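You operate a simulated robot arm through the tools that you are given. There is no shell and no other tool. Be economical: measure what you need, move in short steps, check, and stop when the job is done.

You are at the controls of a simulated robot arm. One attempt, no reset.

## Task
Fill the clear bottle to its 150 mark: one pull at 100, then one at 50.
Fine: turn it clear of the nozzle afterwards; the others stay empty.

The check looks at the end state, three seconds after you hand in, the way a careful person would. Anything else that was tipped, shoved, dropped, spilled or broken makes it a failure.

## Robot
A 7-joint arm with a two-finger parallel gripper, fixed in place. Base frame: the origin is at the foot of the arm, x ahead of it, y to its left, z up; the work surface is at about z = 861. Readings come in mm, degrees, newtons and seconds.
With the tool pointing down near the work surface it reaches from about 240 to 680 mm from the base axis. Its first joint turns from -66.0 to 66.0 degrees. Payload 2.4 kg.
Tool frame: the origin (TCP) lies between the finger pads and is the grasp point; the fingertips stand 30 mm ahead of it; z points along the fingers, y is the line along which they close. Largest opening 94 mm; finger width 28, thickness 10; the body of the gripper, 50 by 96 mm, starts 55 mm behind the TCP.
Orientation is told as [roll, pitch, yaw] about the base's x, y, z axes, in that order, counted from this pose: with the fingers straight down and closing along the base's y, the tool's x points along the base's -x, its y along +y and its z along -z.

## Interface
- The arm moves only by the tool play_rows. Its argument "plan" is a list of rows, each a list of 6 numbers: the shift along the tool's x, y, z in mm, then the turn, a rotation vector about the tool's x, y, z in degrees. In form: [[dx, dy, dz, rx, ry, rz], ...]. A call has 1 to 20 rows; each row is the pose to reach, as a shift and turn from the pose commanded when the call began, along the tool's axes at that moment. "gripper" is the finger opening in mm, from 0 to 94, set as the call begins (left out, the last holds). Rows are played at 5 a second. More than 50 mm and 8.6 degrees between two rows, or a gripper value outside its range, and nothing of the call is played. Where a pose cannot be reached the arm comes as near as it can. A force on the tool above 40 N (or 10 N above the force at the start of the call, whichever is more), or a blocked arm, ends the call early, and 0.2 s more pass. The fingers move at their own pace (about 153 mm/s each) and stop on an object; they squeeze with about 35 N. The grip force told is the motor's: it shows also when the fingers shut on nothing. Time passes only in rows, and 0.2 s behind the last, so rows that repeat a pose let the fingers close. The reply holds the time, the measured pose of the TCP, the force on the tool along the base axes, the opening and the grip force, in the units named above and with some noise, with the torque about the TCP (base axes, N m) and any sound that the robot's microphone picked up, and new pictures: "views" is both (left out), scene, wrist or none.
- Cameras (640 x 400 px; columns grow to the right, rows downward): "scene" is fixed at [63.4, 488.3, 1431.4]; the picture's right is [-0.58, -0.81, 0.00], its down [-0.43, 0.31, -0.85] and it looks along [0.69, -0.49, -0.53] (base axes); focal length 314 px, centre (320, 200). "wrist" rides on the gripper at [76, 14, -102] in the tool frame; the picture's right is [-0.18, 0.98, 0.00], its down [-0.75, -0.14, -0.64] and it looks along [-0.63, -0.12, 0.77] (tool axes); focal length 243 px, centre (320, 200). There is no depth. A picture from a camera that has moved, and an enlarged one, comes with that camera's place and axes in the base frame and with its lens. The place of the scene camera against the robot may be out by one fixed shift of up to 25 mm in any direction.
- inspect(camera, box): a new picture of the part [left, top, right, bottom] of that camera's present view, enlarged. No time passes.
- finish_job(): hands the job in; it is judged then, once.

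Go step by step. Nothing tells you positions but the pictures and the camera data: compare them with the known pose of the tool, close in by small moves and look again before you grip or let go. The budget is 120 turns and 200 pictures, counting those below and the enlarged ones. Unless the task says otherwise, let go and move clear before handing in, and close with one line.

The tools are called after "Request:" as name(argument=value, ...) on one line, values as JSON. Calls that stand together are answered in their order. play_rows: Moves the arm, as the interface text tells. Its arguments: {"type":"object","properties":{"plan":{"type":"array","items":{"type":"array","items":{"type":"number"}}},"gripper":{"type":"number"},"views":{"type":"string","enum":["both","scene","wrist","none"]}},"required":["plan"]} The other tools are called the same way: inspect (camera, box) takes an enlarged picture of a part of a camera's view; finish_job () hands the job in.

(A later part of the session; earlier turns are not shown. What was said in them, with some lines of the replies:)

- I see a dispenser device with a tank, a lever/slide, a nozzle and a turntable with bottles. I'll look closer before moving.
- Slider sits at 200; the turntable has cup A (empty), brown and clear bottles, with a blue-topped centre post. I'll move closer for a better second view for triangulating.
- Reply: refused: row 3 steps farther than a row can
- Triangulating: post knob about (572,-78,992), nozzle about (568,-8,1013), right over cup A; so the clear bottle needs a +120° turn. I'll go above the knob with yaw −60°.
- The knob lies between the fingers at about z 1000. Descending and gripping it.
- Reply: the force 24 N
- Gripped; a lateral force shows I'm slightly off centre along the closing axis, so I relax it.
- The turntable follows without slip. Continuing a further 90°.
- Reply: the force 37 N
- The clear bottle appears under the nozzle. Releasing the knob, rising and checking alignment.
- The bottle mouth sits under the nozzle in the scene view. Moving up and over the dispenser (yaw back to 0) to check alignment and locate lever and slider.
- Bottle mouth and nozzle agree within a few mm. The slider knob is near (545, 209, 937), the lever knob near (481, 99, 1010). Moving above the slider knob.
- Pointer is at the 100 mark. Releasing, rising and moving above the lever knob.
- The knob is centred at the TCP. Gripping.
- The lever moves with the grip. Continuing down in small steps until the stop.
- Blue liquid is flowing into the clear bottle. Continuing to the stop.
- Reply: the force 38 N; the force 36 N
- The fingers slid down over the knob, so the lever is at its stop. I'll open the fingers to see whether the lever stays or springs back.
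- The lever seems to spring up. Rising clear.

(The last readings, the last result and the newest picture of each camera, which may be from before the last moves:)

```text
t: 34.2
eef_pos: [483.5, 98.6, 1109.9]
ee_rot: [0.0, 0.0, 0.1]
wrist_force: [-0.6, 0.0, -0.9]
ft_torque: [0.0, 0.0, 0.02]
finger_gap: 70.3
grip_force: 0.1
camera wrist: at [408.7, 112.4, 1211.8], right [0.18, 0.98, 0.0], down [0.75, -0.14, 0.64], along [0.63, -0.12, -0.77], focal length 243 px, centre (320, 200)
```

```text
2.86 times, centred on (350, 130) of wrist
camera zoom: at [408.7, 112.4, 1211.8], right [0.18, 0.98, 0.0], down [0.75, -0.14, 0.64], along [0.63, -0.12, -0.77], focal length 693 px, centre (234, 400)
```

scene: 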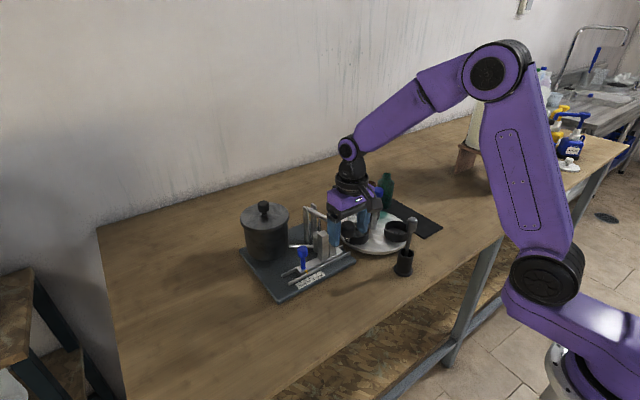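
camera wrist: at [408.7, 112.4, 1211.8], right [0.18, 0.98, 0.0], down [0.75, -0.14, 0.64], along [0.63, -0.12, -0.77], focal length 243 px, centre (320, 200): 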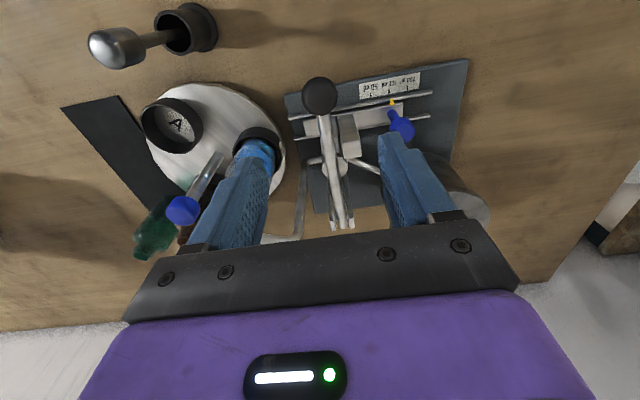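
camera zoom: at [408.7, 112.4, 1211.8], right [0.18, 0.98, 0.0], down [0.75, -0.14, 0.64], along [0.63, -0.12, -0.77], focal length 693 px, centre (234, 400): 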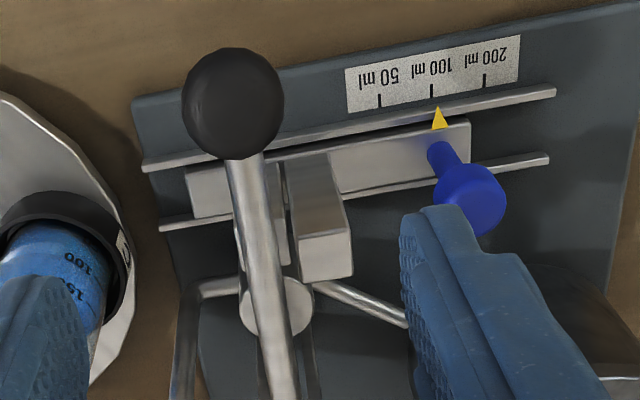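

The level's front edge sits at the 100 mark. The lever has only partly returned; waiting to see if it's still moving.

Request:
play_rows(plan=[[0, 0, 0, 0, 0, 0], [0, 0, 0, 0, 0, 0], [0, 0, 0, 0, 0, 0], [0, 0, 0, 0, 0, 0], [0, 0, 0, 0, 0, 0], [0, 0, 0, 0, 0, 0], [0, 0, 0, 0, 0, 0], [0, 0, 0, 0, 0, 0]], views="none")

Request:
inspect(camera="scene", box=[270, 160, 430, 280])

```text
t: 36.0
eef_pos: [485.0, 98.6, 1110.7]
ee_rot: [0.0, -0.1, 0.1]
wrist_force: [0.1, 0.0, 0.3]
ft_torque: [-0.01, -0.03, 0.01]
finger_gap: 70.2
grip_force: 0.1
```

```text
3.33 times, centred on (350, 220) of scene
camera zoom: at [63.4, 488.3, 1431.4], right [-0.58, -0.81, 0.0], down [-0.43, 0.31, -0.85], along [0.69, -0.49, -0.53], focal length 1045 px, centre (220, 133)
```

zoom: 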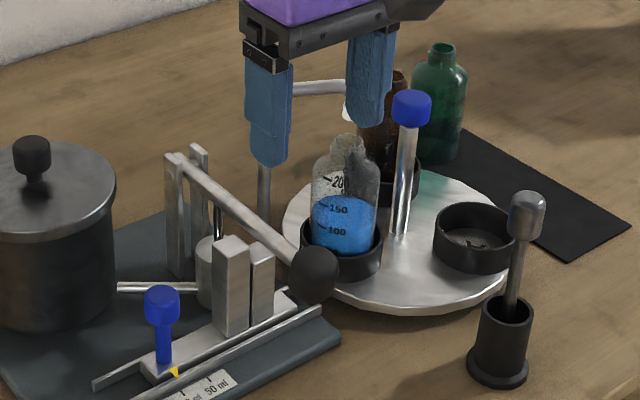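

The lever stays down (no spring). Regripping its knob to lift it back to the top.

Request:
play_rows(plan=[[2, 0, 35, 0, 0, 0], [2, 0, 75, 0, 0, 0], [2, 0, 115, 0, 0, 0], [2, 0, 145, 0, 0, 0], [2, 0, 145, 0, 0, 0]], views="wrist")

```text
t: 37.2
eef_pos: [481.6, 100.7, 962.3]
ee_rot: [0.1, 0.0, 0.0]
wrist_force: [-0.2, -0.1, 0.0]
ft_torque: [0.02, 0.01, -0.03]
finger_gap: 69.7
grip_force: 0.1
camera wrist: at [406.1, 113.0, 1064.3], right [0.18, 0.98, 0.0], down [0.75, -0.14, 0.64], along [0.63, -0.12, -0.77], focal length 243 px, centre (320, 200)
```

wrist: 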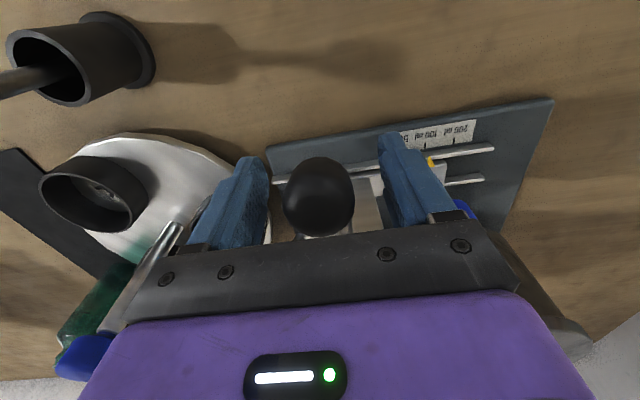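

Request:
play_rows(plan=[[0, 0, -3, 0, 0, 0], [0, 0, -3, 0, 0, 0], [0, 0, -3, 0, 0, 0], [1, 0, -8, 0, 0, 0], [2, 0, -13, 0, 0, 0], [2, 0, -18, 0, 0, 0], [2, 0, -23, 0, 0, 0], [2, 0, -28, 0, 0, 0], [1.5, 0, -33, 0, 0, 0], [1, 0, -38, 0, 0, 0], [0.5, 0, -43, 0, 0, 0], [0, 0, -48, 0, 0, 0], [-0.5, 0, -53, 0, 0, 0], [-1, 0, -56, 0, 0, 0]], gripper=15, views="wrist")

Request:
inspect(camera="scene", box=[270, 160, 430, 280])

```text
t: 40.2
eef_pos: [482.9, 100.2, 1018.6]
ee_rot: [-0.2, 0.4, 0.1]
wrist_force: [-3.9, 9.6, -28.9]
ft_torque: [0.06, 0.19, 0.0]
finger_gap: 33.3
grip_force: 45.1
camera wrist: at [406.4, 113.1, 1121.3], right [0.18, 0.98, 0.0], down [0.76, -0.14, 0.64], along [0.63, -0.12, -0.77], focal length 243 px, centre (320, 200)
```

wrist: 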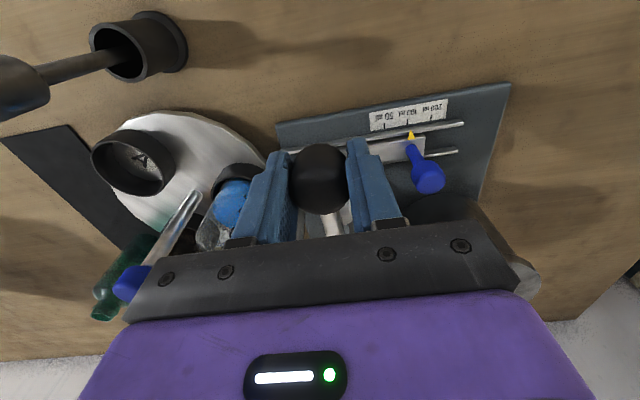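

```text
3.33 times, centred on (350, 220) of scene
camera zoom: at [63.7, 488.7, 1431.2], right [-0.58, -0.81, 0.0], down [-0.43, 0.31, -0.85], along [0.69, -0.49, -0.53], focal length 1045 px, centre (220, 133)
```

zoom: 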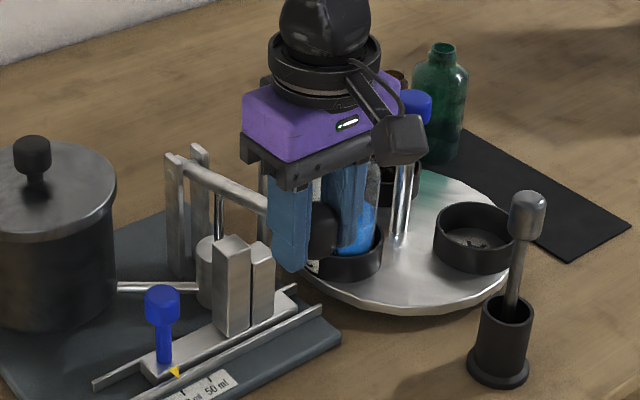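

Top stop reached. Releasing and rising, then checking.

Request:
play_rows(plan=[[0, 0, 0, 0, 0, 0], [0, 0, 0, 0, 0, 0], [0, 0, -30, 0, 0, 0], [0, 0, -65, 0, 0, 0], [0, 0, -90, 0, 0, 0], [0, 0, -90, 0, 0, 0]], gripper=70, views="wrist")

Request:
inspect(camera="scene", box=[270, 160, 430, 280])

```text
t: 41.6
eef_pos: [483.9, 99.5, 1110.1]
ee_rot: [0.0, 0.0, 0.0]
wrist_force: [0.1, -0.1, -0.4]
ft_torque: [0.03, 0.02, 0.02]
finger_gap: 70.1
grip_force: 0.1
camera wrist: at [407.6, 112.8, 1212.1], right [0.18, 0.98, 0.0], down [0.75, -0.14, 0.64], along [0.63, -0.12, -0.77], focal length 243 px, centre (320, 200)
```

wrist: 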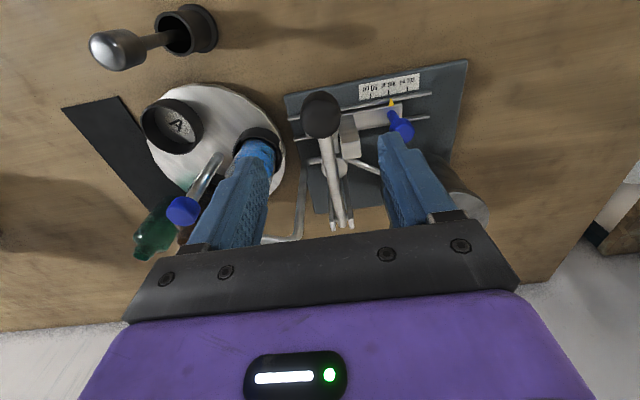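

```text
3.33 times, centred on (350, 220) of scene
camera zoom: at [63.4, 488.3, 1431.4], right [-0.58, -0.81, 0.0], down [-0.43, 0.31, -0.85], along [0.69, -0.49, -0.53], focal length 1045 px, centre (220, 133)
```

zoom: 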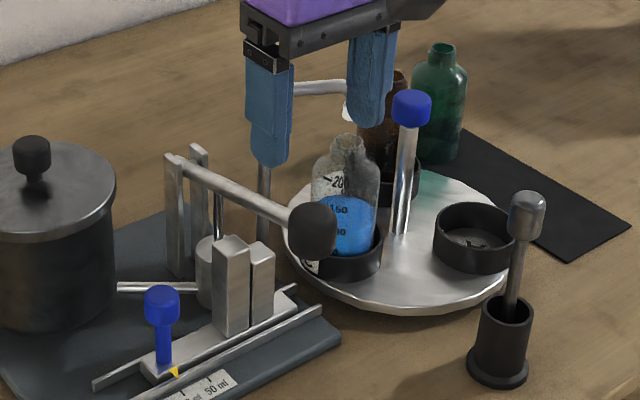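

Lever is back at its top. Now to the slider for the 50 setting.

Request:
play_rows(plan=[[-20, 28, 0, 0, 0, 0], [-40, 56, 0, 0, 0, 0], [-61.5, 84.5, 0, 0, 0, 0], [-61.5, 84.5, 40, 0, 0, 0], [-61.5, 84.5, 80, 0, 0, 0], [-61.5, 84.5, 110, 0, 0, 0], [-61.5, 84.5, 110, 0, 0, 0]], gripper=46, views="wrist")

```text
t: 43.2
eef_pos: [545.3, 181.9, 998.9]
ee_rot: [-0.1, 0.0, -0.1]
wrist_force: [-0.6, -0.1, 0.1]
ft_torque: [0.0, -0.03, -0.01]
finger_gap: 46.2
grip_force: 0.0
camera wrist: at [469.6, 195.6, 1101.2], right [0.18, 0.98, 0.0], down [0.75, -0.14, 0.64], along [0.63, -0.12, -0.77], focal length 243 px, centre (320, 200)
```

wrist: 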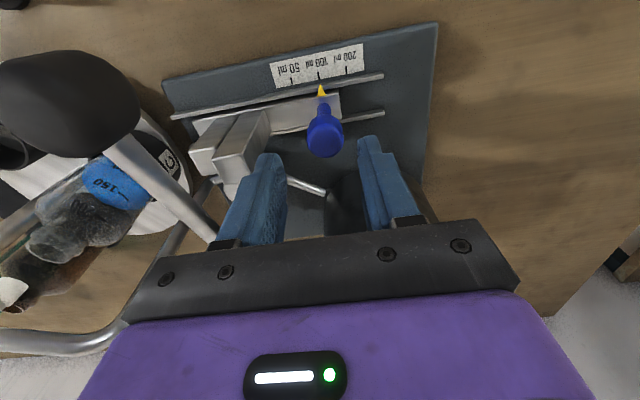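

Request:
play_rows(plan=[[0, 2, 20, 0, 0, 0], [0, 2, 40, 0, 0, 0], [0, 2, 57, 0, 0, 0], [0, 2, 57, 0, 0, 0]], views="none")

Request:
play_rows(plan=[[0, 0, 0, 0, 0, 0], [0, 0, 0, 0, 0, 0], [0, 0, 0, 0, 0, 0], [0, -6, 0, 0, 0, 0], [0, -12, 0, 0, 0, 0], [0, -18, 0, 0, 0, 0], [0, -24.5, 0, 0, 0, 0], [0, -24.5, 0, 0, 0, 0]], gripper=8, views="none")

Request:
inspect(camera="wrist", box=[160, 60, 400, 210])

Request:
inspect(camera="scene", box=[270, 180, 410, 300])

```text
t: 44.2
eef_pos: [546.0, 186.8, 942.9]
ee_rot: [0.0, 0.0, 0.0]
wrist_force: [-0.2, 0.5, 0.4]
ft_torque: [0.0, -0.02, -0.01]
finger_gap: 45.9
grip_force: 0.1
```

```text
t: 46.0
eef_pos: [546.1, 161.5, 943.7]
ee_rot: [0.1, -0.1, 0.0]
wrist_force: [7.1, 5.8, 0.8]
ft_torque: [-0.32, 1.01, -0.13]
finger_gap: 25.7
grip_force: 44.6
```

```text
2.67 times, centred on (280, 135) of wrist
camera zoom: at [469.5, 174.9, 1044.9], right [0.18, 0.98, 0.0], down [0.75, -0.14, 0.64], along [0.63, -0.12, -0.77], focal length 647 px, centre (427, 373)
```

zoom: 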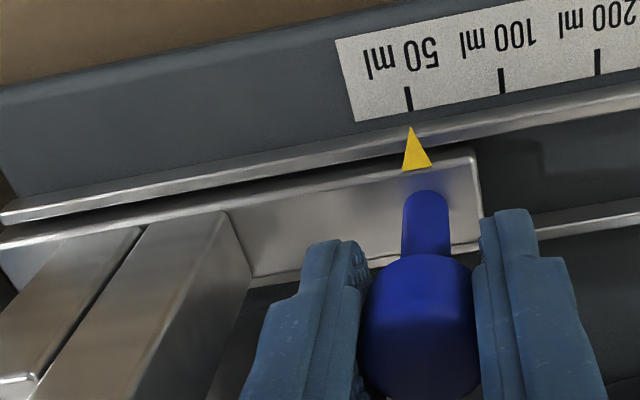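

```text
3.33 times, centred on (340, 240) of scene
camera zoom: at [63.6, 488.5, 1431.3], right [-0.58, -0.81, 0.0], down [-0.43, 0.31, -0.85], along [0.69, -0.49, -0.53], focal length 1045 px, centre (253, 67)
```

zoom: 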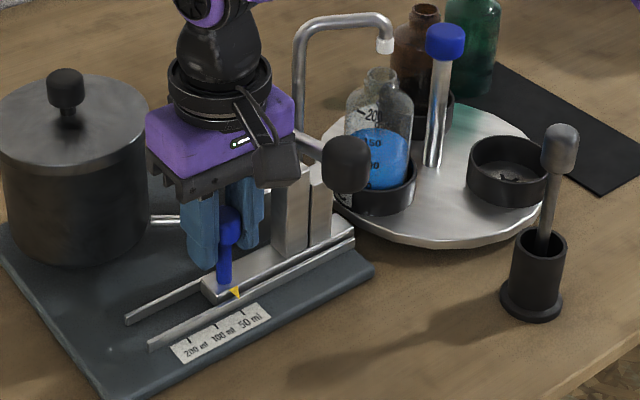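

Pointer is about 1.5 mm short of 50 with parallax; nudging on, then releasing and returning above the lever.

Request:
play_rows(plan=[[0, -1.7, 0, 0, 0, 0], [0, -1.7, 0, 0, 0, 0]], views="none")

Request:
inspect(camera="wrist", box=[160, 60, 400, 210])

```text
t: 46.6
eef_pos: [546.2, 160.6, 942.6]
ee_rot: [0.1, -0.1, 0.0]
wrist_force: [11.3, 16.1, -5.7]
ft_torque: [-0.2, 0.56, -0.07]
finger_gap: 25.9
grip_force: 45.1
```

```text
2.67 times, centred on (280, 135) of wrist
camera zoom: at [469.4, 174.6, 1044.8], right [0.18, 0.98, 0.0], down [0.75, -0.14, 0.64], along [0.63, -0.12, -0.77], focal length 647 px, centre (427, 373)
```

zoom: 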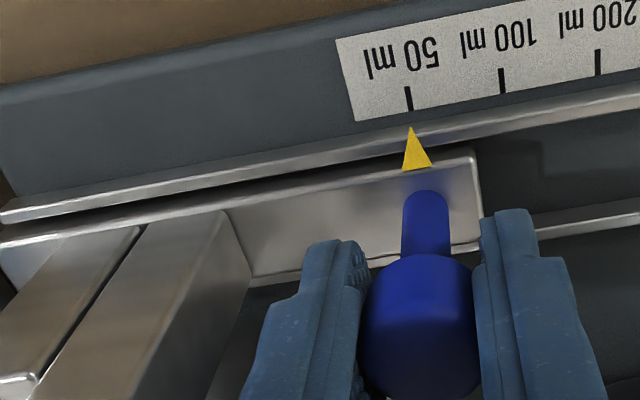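

It's against the end of its travel: exactly 50. Releasing and moving to the lever.

Request:
play_rows(plan=[[0, 1.7, 0, 0, 0, 0], [0, 1.7, 0, 0, 0, 0], [0, 1.7, -30, 0, 0, 0], [0, 1.7, -70, 0, 0, 0], [0, 1.7, -110, 0, 0, 0], [0, 1.7, -150, 0, 0, 0], [21, -18, -150, 0, 0, 0], [42, -38, -150, 0, 0, 0], [65, -60, -150, 0, 0, 0], [65, -60, -150, 0, 0, 0]], gripper=42, views="both")

Request:
inspect(camera="scene", box=[270, 180, 410, 300])

```text
t: 48.8
eef_pos: [479.7, 98.8, 1094.0]
ee_rot: [0.0, 0.0, 0.0]
wrist_force: [-0.8, -0.1, -0.3]
ft_torque: [-0.03, -0.03, -0.01]
finger_gap: 42.0
grip_force: 0.0
camera wrist: at [403.5, 112.6, 1194.8], right [0.18, 0.98, 0.0], down [0.75, -0.14, 0.64], along [0.63, -0.12, -0.77], focal length 243 px, centre (320, 200)
```

scene: 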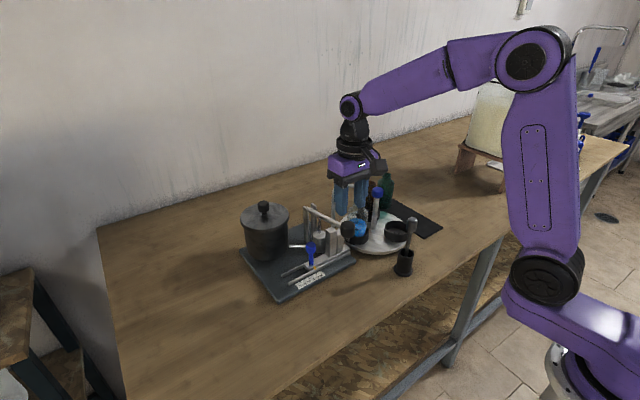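
wrist: 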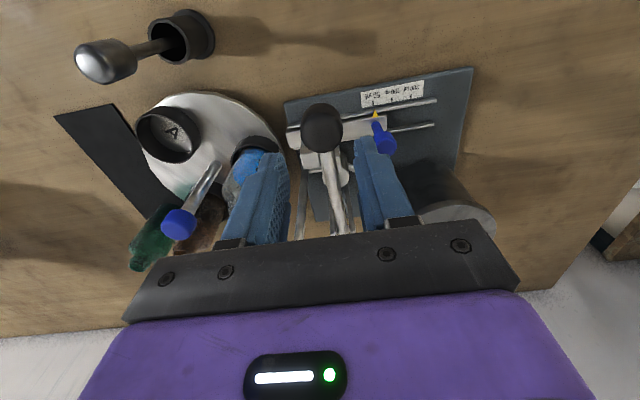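

```text
3.33 times, centred on (340, 240) of scene
camera zoom: at [63.3, 488.3, 1431.4], right [-0.58, -0.81, 0.0], down [-0.43, 0.31, -0.85], along [0.69, -0.49, -0.53], focal length 1045 px, centre (253, 67)
```

zoom: 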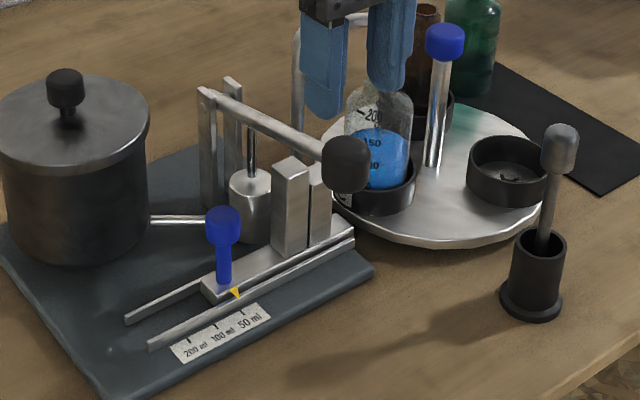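

Request:
play_rows(plan=[[0, 0, 0, 0, 0, 0], [0, 0, 25, 0, 0, 0], [-1, 1, 55, 0, 0, 0], [-1, 1, 81, 0, 0, 0], [-1, 1, 81, 0, 0, 0]], gripper=74, views="wrist")

Request:
play_rows(plan=[[0, 0, 0, 0, 0, 0], [0, 0, 0, 0, 0, 0], [0, 0, 0, 0, 0, 0]], gripper=15, views="none")

```text
t: 50.0
eef_pos: [479.2, 100.7, 1013.0]
ee_rot: [-0.1, 0.0, -0.1]
wrist_force: [-0.3, -0.3, -0.2]
ft_torque: [-0.05, 0.0, -0.03]
finger_gap: 73.9
grip_force: 0.2
camera wrist: at [404.2, 113.8, 1114.1], right [0.18, 0.98, 0.0], down [0.75, -0.14, 0.64], along [0.63, -0.12, -0.77], focal length 243 px, centre (320, 200)
```

wrist: 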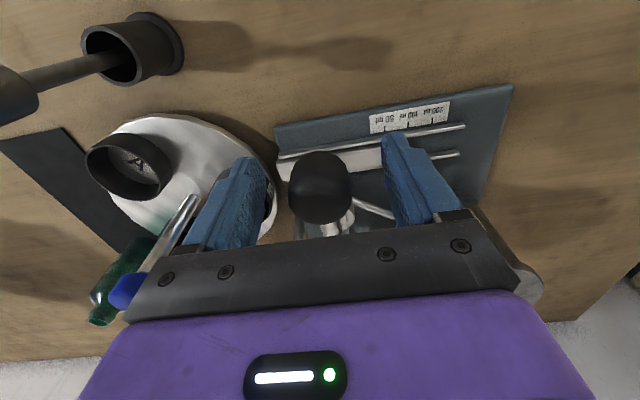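

```text
t: 50.8
eef_pos: [481.5, 100.7, 1012.2]
ee_rot: [0.0, -0.1, -0.1]
wrist_force: [8.3, -4.1, -1.8]
ft_torque: [-0.11, 0.05, -0.03]
finger_gap: 33.6
grip_force: 44.9
```

Request:
play_rows(plan=[[0, 0, 4, 0, 0, 0], [0.5, 0, 8, 0, 0, 0], [1, 0, 12, 0, 0, 0], [1, 0, 16, 0, 0, 0], [1, 0, 20, 0, 0, 0], [1, 0, 24, 0, 0, 0]], views="none")

Request:
play_rows(plan=[[0, 0, 3, 0, 0, 0], [0, 0, 6, 0, 0, 0], [0, 0, 9, 0, 0, 0], [0, 0, 9, 0, 0, 0]], views="wrist")

Request:
inspect(camera="scene", box=[270, 160, 430, 280])

```text
t: 52.2
eef_pos: [478.7, 100.2, 987.9]
ee_rot: [0.0, 0.0, 0.0]
wrist_force: [-6.6, -10.8, 8.2]
ft_torque: [-0.06, -1.11, -0.05]
finger_gap: 33.3
grip_force: 45.4
```

```text
t: 53.2
eef_pos: [479.4, 99.7, 979.5]
ee_rot: [0.0, 0.0, 0.0]
wrist_force: [-8.5, -14.3, 8.2]
ft_torque: [-0.01, -1.03, -0.02]
finger_gap: 33.2
grip_force: 45.4
camera wrist: at [403.6, 113.2, 1080.7], right [0.18, 0.98, 0.0], down [0.75, -0.14, 0.64], along [0.63, -0.12, -0.77], focal length 243 px, centre (320, 200)
```

wrist: 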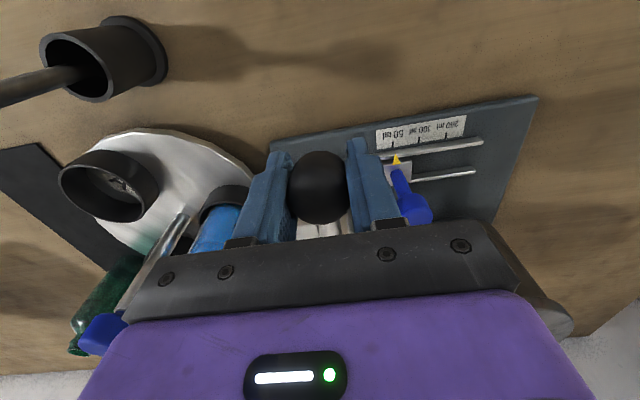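

```text
3.33 times, centred on (350, 220) of scene
camera zoom: at [63.0, 487.8, 1431.5], right [-0.58, -0.81, 0.0], down [-0.43, 0.31, -0.85], along [0.69, -0.49, -0.53], focal length 1045 px, centre (220, 133)
```

zoom: 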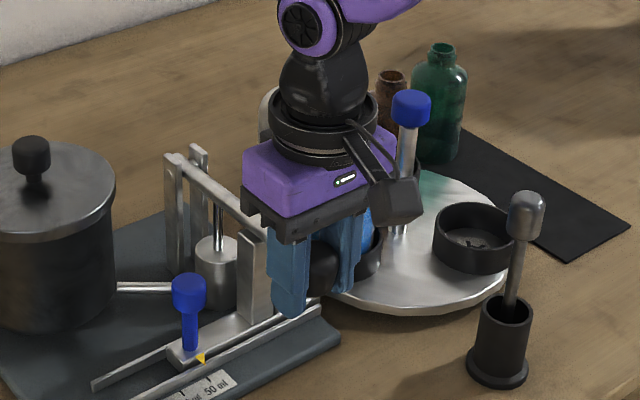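

Request:
play_rows(plan=[[-0.5, -1, 3, 0, 0, 0], [-1, -1, 6, 0, 0, 0], [-1, -1, 6, 0, 0, 0]], views="none")

Request:
play_rows(plan=[[0, 0, 3, 0, 0, 0], [0, 0, 6, 0, 0, 0], [0, 0, 6, 0, 0, 0]], views="wrist")

```text
t: 54.0
eef_pos: [480.6, 100.2, 973.7]
ee_rot: [0.1, -0.1, -0.1]
wrist_force: [-10.8, -9.0, 27.7]
ft_torque: [-0.02, 0.03, 0.01]
finger_gap: 33.3
grip_force: 44.8
```

```text
t: 54.8
eef_pos: [481.2, 99.8, 966.7]
ee_rot: [0.0, -0.1, 0.0]
wrist_force: [-1.0, -6.4, 20.8]
ft_torque: [0.09, 0.04, 0.03]
finger_gap: 33.5
grip_force: 44.6
camera wrist: at [405.2, 113.0, 1069.0], right [0.18, 0.98, 0.0], down [0.75, -0.14, 0.64], along [0.63, -0.12, -0.77], focal length 243 px, centre (320, 200)
```

wrist: 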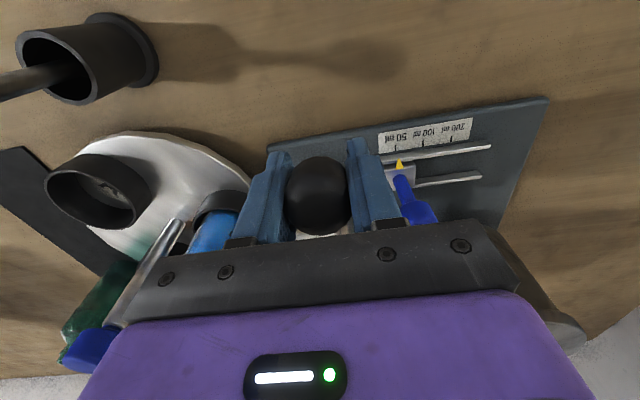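

The stop is reached (fingers slip on the knob). Lifting the lever back to the top with the same grip.

Request:
play_rows(plan=[[0, 0, -5, 0, 0, 0], [1, 0, -10, 0, 0, 0], [2, 0, -15, 0, 0, 0], [2, 0, -20, 0, 0, 0], [2, 0, -25, 0, 0, 0], [1.5, 0, -30, 0, 0, 0], [1, 0, -35, 0, 0, 0], [0.5, 0, -40, 0, 0, 0], [0, 0, -45, 0, 0, 0], [-0.5, 0, -49, 0, 0, 0], [-0.5, 0, -52, 0, 0, 0]], views="none")

Request:
play_rows(plan=[[0, 0, 0, 0, 0, 0], [0, 0, 0, 0, 0, 0], [0, 0, -30, 0, 0, 0], [0, 0, -65, 0, 0, 0], [0, 0, -95, 0, 0, 0], [0, 0, -95, 0, 0, 0]], gripper=70, views="none")

Request:
inspect(camera="scene", box=[270, 160, 430, 280])

Request:
inspect(camera="scene", box=[350, 190, 394, 250])

```text
t: 56.9
eef_pos: [481.4, 99.6, 1011.2]
ee_rot: [0.1, 0.0, 0.0]
wrist_force: [8.4, 2.5, -12.1]
ft_torque: [-0.06, 0.2, 0.02]
finger_gap: 33.7
grip_force: 45.3
stopped in row 10: the force on the tool passed its limit at 42 N (the readings are from after the stop); the commanded pose is now the measured one
```

```text
t: 58.3
eef_pos: [480.5, 100.6, 1107.5]
ee_rot: [0.0, 0.0, 0.0]
wrist_force: [-0.2, 0.1, 0.1]
ft_torque: [0.01, -0.03, -0.01]
finger_gap: 70.0
grip_force: 0.0
```

```text
3.33 times, centred on (350, 220) of scene
camera zoom: at [63.3, 488.3, 1431.4], right [-0.58, -0.81, 0.0], down [-0.43, 0.31, -0.85], along [0.69, -0.49, -0.53], focal length 1045 px, centre (220, 133)
```

zoom: 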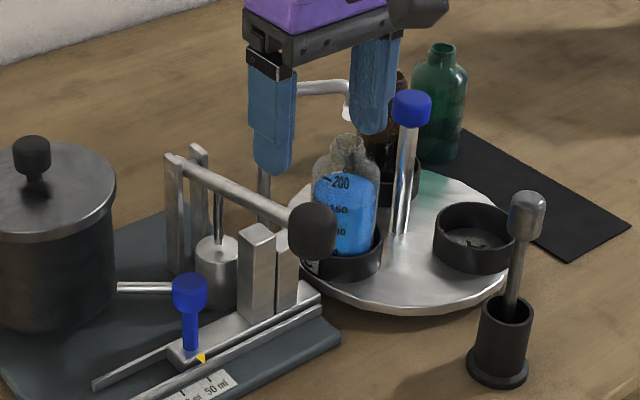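

```text
6.67 times, centred on (372, 220) of scene
camera zoom: at [63.3, 488.3, 1431.4], right [-0.58, -0.81, 0.0], down [-0.43, 0.31, -0.85], along [0.69, -0.49, -0.53], focal length 2090 px, centre (-27, 67)
```

zoom: 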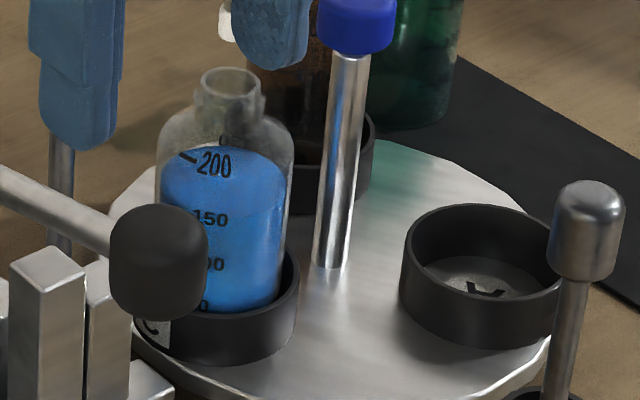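

The level's front edge is at the 150 mark. Now I go back to the post knob (yaw +60) to turn the bottle clear.

Request:
play_rows(plan=[[0, 0, -30, 0, 0, 0], [0, 0, -62, 0, 0, 0], [0, 0, -92.5, 0, 0, 0], [-10, -22, -92.5, 0, 0, -7.5], [-21, -44, -92.5, 0, 0, -15], [-32, -66, -92.5, 0, 0, -22.5], [-43, -88, -92.5, 0, 0, -30], [-54, -110, -92.5, 0, 0, -37.5], [-65, -132, -92.5, 0, 0, -45], [-76, -154, -92.5, 0, 0, -52.5], [-86, -176, -92.5, 0, 0, -60], [-86, -176, -60, 0, 0, -60], [-86, -176, -25, 0, 0, -60], [-86, -176, 10, 0, 0, -60], [-86, -176, 45, 0, 0, -60], [-86, -176, 45, 0, 0, -60]], gripper=48, views="wrist")

```text
t: 61.7
eef_pos: [568.7, -77.3, 1061.8]
ee_rot: [0.2, 0.2, 60.0]
wrist_force: [0.6, -0.3, 0.3]
ft_torque: [0.03, 0.01, -0.02]
finger_gap: 48.2
grip_force: 0.0
camera wrist: at [517.8, -136.4, 1163.6], right [-0.76, 0.65, 0.0], down [0.5, 0.58, 0.64], along [0.42, 0.49, -0.77], focal length 243 px, centre (320, 200)
```

wrist: 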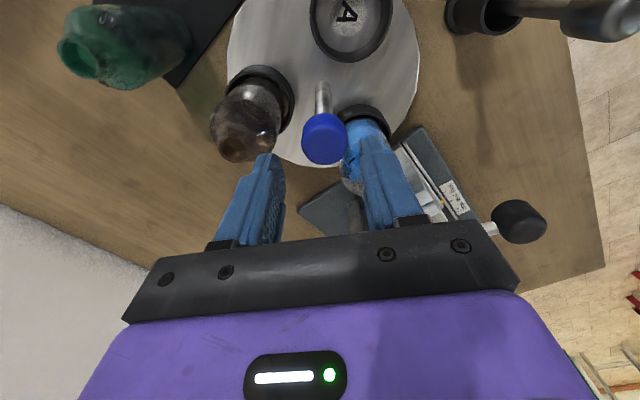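

Request:
play_rows(plan=[[0, 2.7, 20, 0, 0, 0], [0, 2.7, 42, 0, 0, 0], [0, 2.7, 62, 0, 0, 0], [0, 2.7, 62, 0, 0, 0]], views="wrist")

Request:
play_rows(plan=[[0, 0, 0, 0, 0, 0], [0, 0, 0, 0, 0, 0], [0, 0, 0, 0, 0, 0]], gripper=10, views="none")

```text
t: 62.7
eef_pos: [565.1, -74.9, 1000.6]
ee_rot: [0.1, 0.0, 59.9]
wrist_force: [-0.4, -0.2, -0.3]
ft_torque: [-0.01, 0.0, 0.0]
finger_gap: 48.2
grip_force: 0.0
camera wrist: at [514.6, -134.7, 1101.4], right [-0.76, 0.65, 0.0], down [0.5, 0.58, 0.64], along [0.42, 0.49, -0.77], focal length 243 px, centre (320, 200)
```

wrist: 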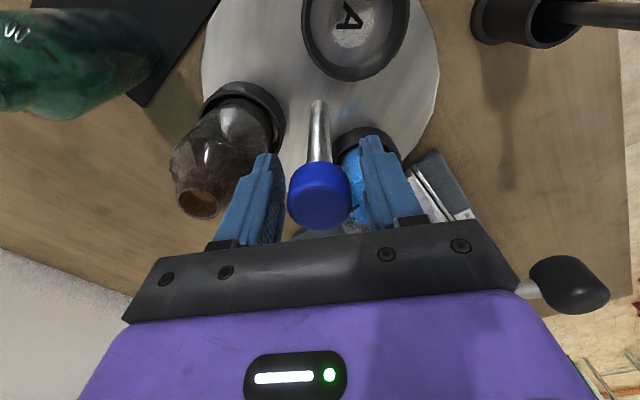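

```text
t: 63.5
eef_pos: [565.2, -75.2, 1000.7]
ee_rot: [0.0, -0.1, 59.9]
wrist_force: [2.3, -1.0, -3.7]
ft_torque: [-0.05, -0.14, -0.01]
finger_gap: 31.7
grip_force: 45.2
```

Well centred. Turning back gently.

Request:
play_rows(plan=[[0, 0, 0, 0, 0, 1], [0, 0, 0, 0, 0, 3], [0, 0, 0, 0, 0, 6], [0, 0, 0, 0, 0, 10], [0, 0, 0, 0, 0, 14], [0, 0, 0, 0, 0, 18], [0, 0, 0, 0, 0, 22], [0, 0, 0, 0, 0, 26], [0, 0, 0, 0, 0, 30], [0, 0, 0, 0, 0, 34], [0, 0, 0, 0, 0, 38], [0, 0, 0, 0, 0, 42], [0, 0, 0, 0, 0, 46], [0, 0, 0, 0, 0, 50], [0, 0, 0, 0, 0, 54], [0, 0, 0, 0, 0, 57], [0, 0, 0, 0, 0, 59], [0, 0, 0, 0, 0, 60], [0, 0, 0, 0, 0, 60]], views="wrist")

```text
t: 67.5
eef_pos: [565.7, -74.6, 1001.1]
ee_rot: [0.0, 0.0, -0.1]
wrist_force: [15.7, -3.5, -6.4]
ft_torque: [0.11, 0.17, -0.04]
finger_gap: 31.6
grip_force: 45.2
camera wrist: at [489.0, -61.8, 1101.4], right [0.18, 0.98, 0.0], down [0.75, -0.14, 0.64], along [0.63, -0.12, -0.77], focal length 243 px, centre (320, 200)
```

wrist: 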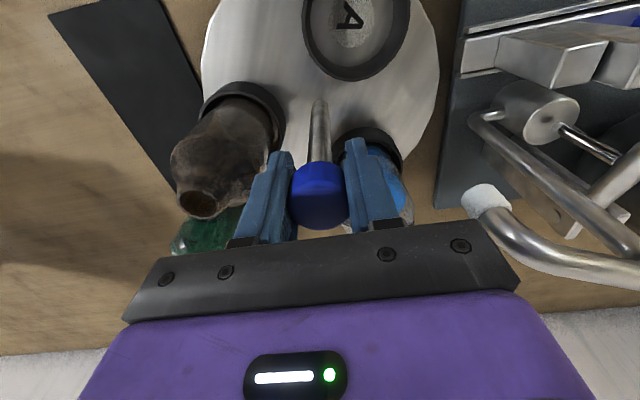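

Turning the remaining 60° so the empty cup sits under the nozzle again.

Request:
play_rows(plan=[[-1.5, 0, 0, 0, 0, 1], [-1.5, 0, 0, 0, 0, 3], [-1.5, 0, 0, 0, 0, 6], [-1.5, 0, 0, 0, 0, 10], [-1.5, 0, 0, 0, 0, 14], [-1.5, 0, 0, 0, 0, 18], [-1.5, 0, 0, 0, 0, 22], [-1.5, 0, 0, 0, 0, 26], [-1.5, 0, 0, 0, 0, 30], [-1.5, 0, 0, 0, 0, 34], [-1.5, 0, 0, 0, 0, 38], [-1.5, 0, 0, 0, 0, 42], [-1.5, 0, 0, 0, 0, 46], [-1.5, 0, 0, 0, 0, 50], [-1.5, 0, 0, 0, 0, 54], [-1.5, 0, 0, 0, 0, 57], [-1.5, 0, 0, 0, 0, 59], [-1.5, 0, 0, 0, 0, 60], [-1.5, 0, 0, 0, 0, 60]], views="none")

Request:
play_rows(plan=[[0, 0, 0, 0, 0, 0], [0, 0, 0, 0, 0, 0], [0, 0, 0, 0, 0, 0], [0, 0, -25, 0, 0, 0], [0, 0, -60, 0, 0, 0], [0, 0, -100, 0, 0, 0], [0, 0, -140, 0, 0, 0], [0, 0, -180, 0, 0, 0], [0, 0, -180, 0, 0, 0]], gripper=48, views="both")

Request:
inspect(camera="scene", box=[230, 160, 430, 310])

```text
t: 71.5
eef_pos: [565.3, -75.5, 1000.1]
ee_rot: [-0.2, 0.1, -59.9]
wrist_force: [-22.9, -7.1, 6.6]
ft_torque: [0.47, -0.17, 0.01]
finger_gap: 31.8
grip_force: 45.3
```

```text
t: 73.5
eef_pos: [567.4, -75.1, 1180.5]
ee_rot: [-0.1, -0.1, -59.9]
wrist_force: [0.4, -0.4, 0.2]
ft_torque: [0.0, 0.02, 0.0]
finger_gap: 48.2
grip_force: 0.0
camera wrist: at [540.7, -2.6, 1282.1], right [0.94, 0.33, 0.0], down [0.26, -0.72, 0.64], along [0.21, -0.61, -0.77], focal length 243 px, centre (320, 200)
```

scene: 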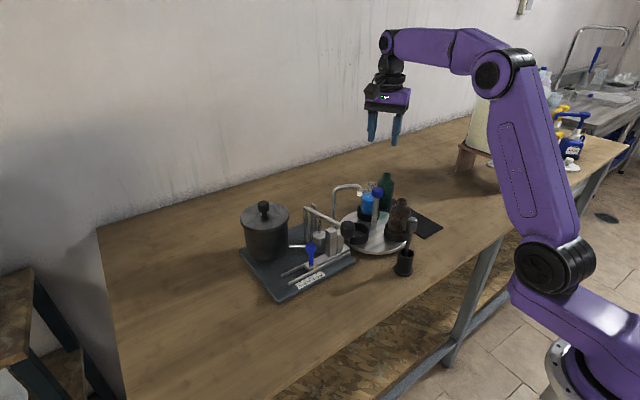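
wrist: 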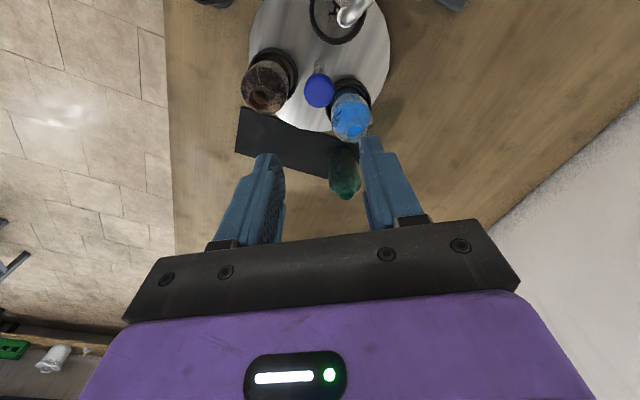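

```text
2.67 times, centred on (330, 235) of scene
camera zoom: at [63.4, 488.3, 1431.4], right [-0.58, -0.81, 0.0], down [-0.43, 0.31, -0.85], along [0.69, -0.49, -0.53], focal length 836 px, centre (293, 107)
```

zoom: 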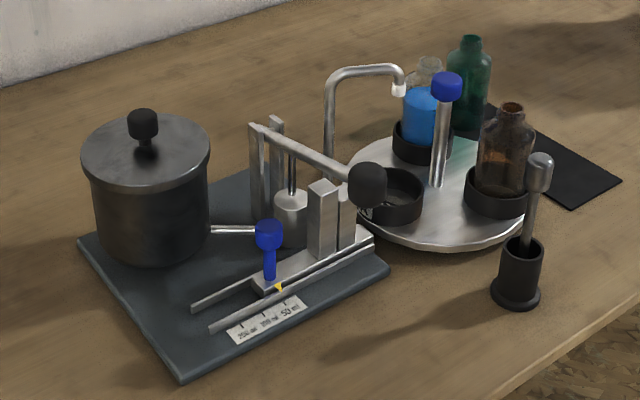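

The clear bottle is filled to 150 and turned clear of the nozzle. Everything else stands upright and empty, and the arm is free and raised, so I'm handing in.

Request:
finish_job()

```text
The job is handed in.
```

I filled the clear bottle to its 150 mark with one pull at 100 and one at 50. I then turned it clear of the nozzle, and the other bottles stayed empty.
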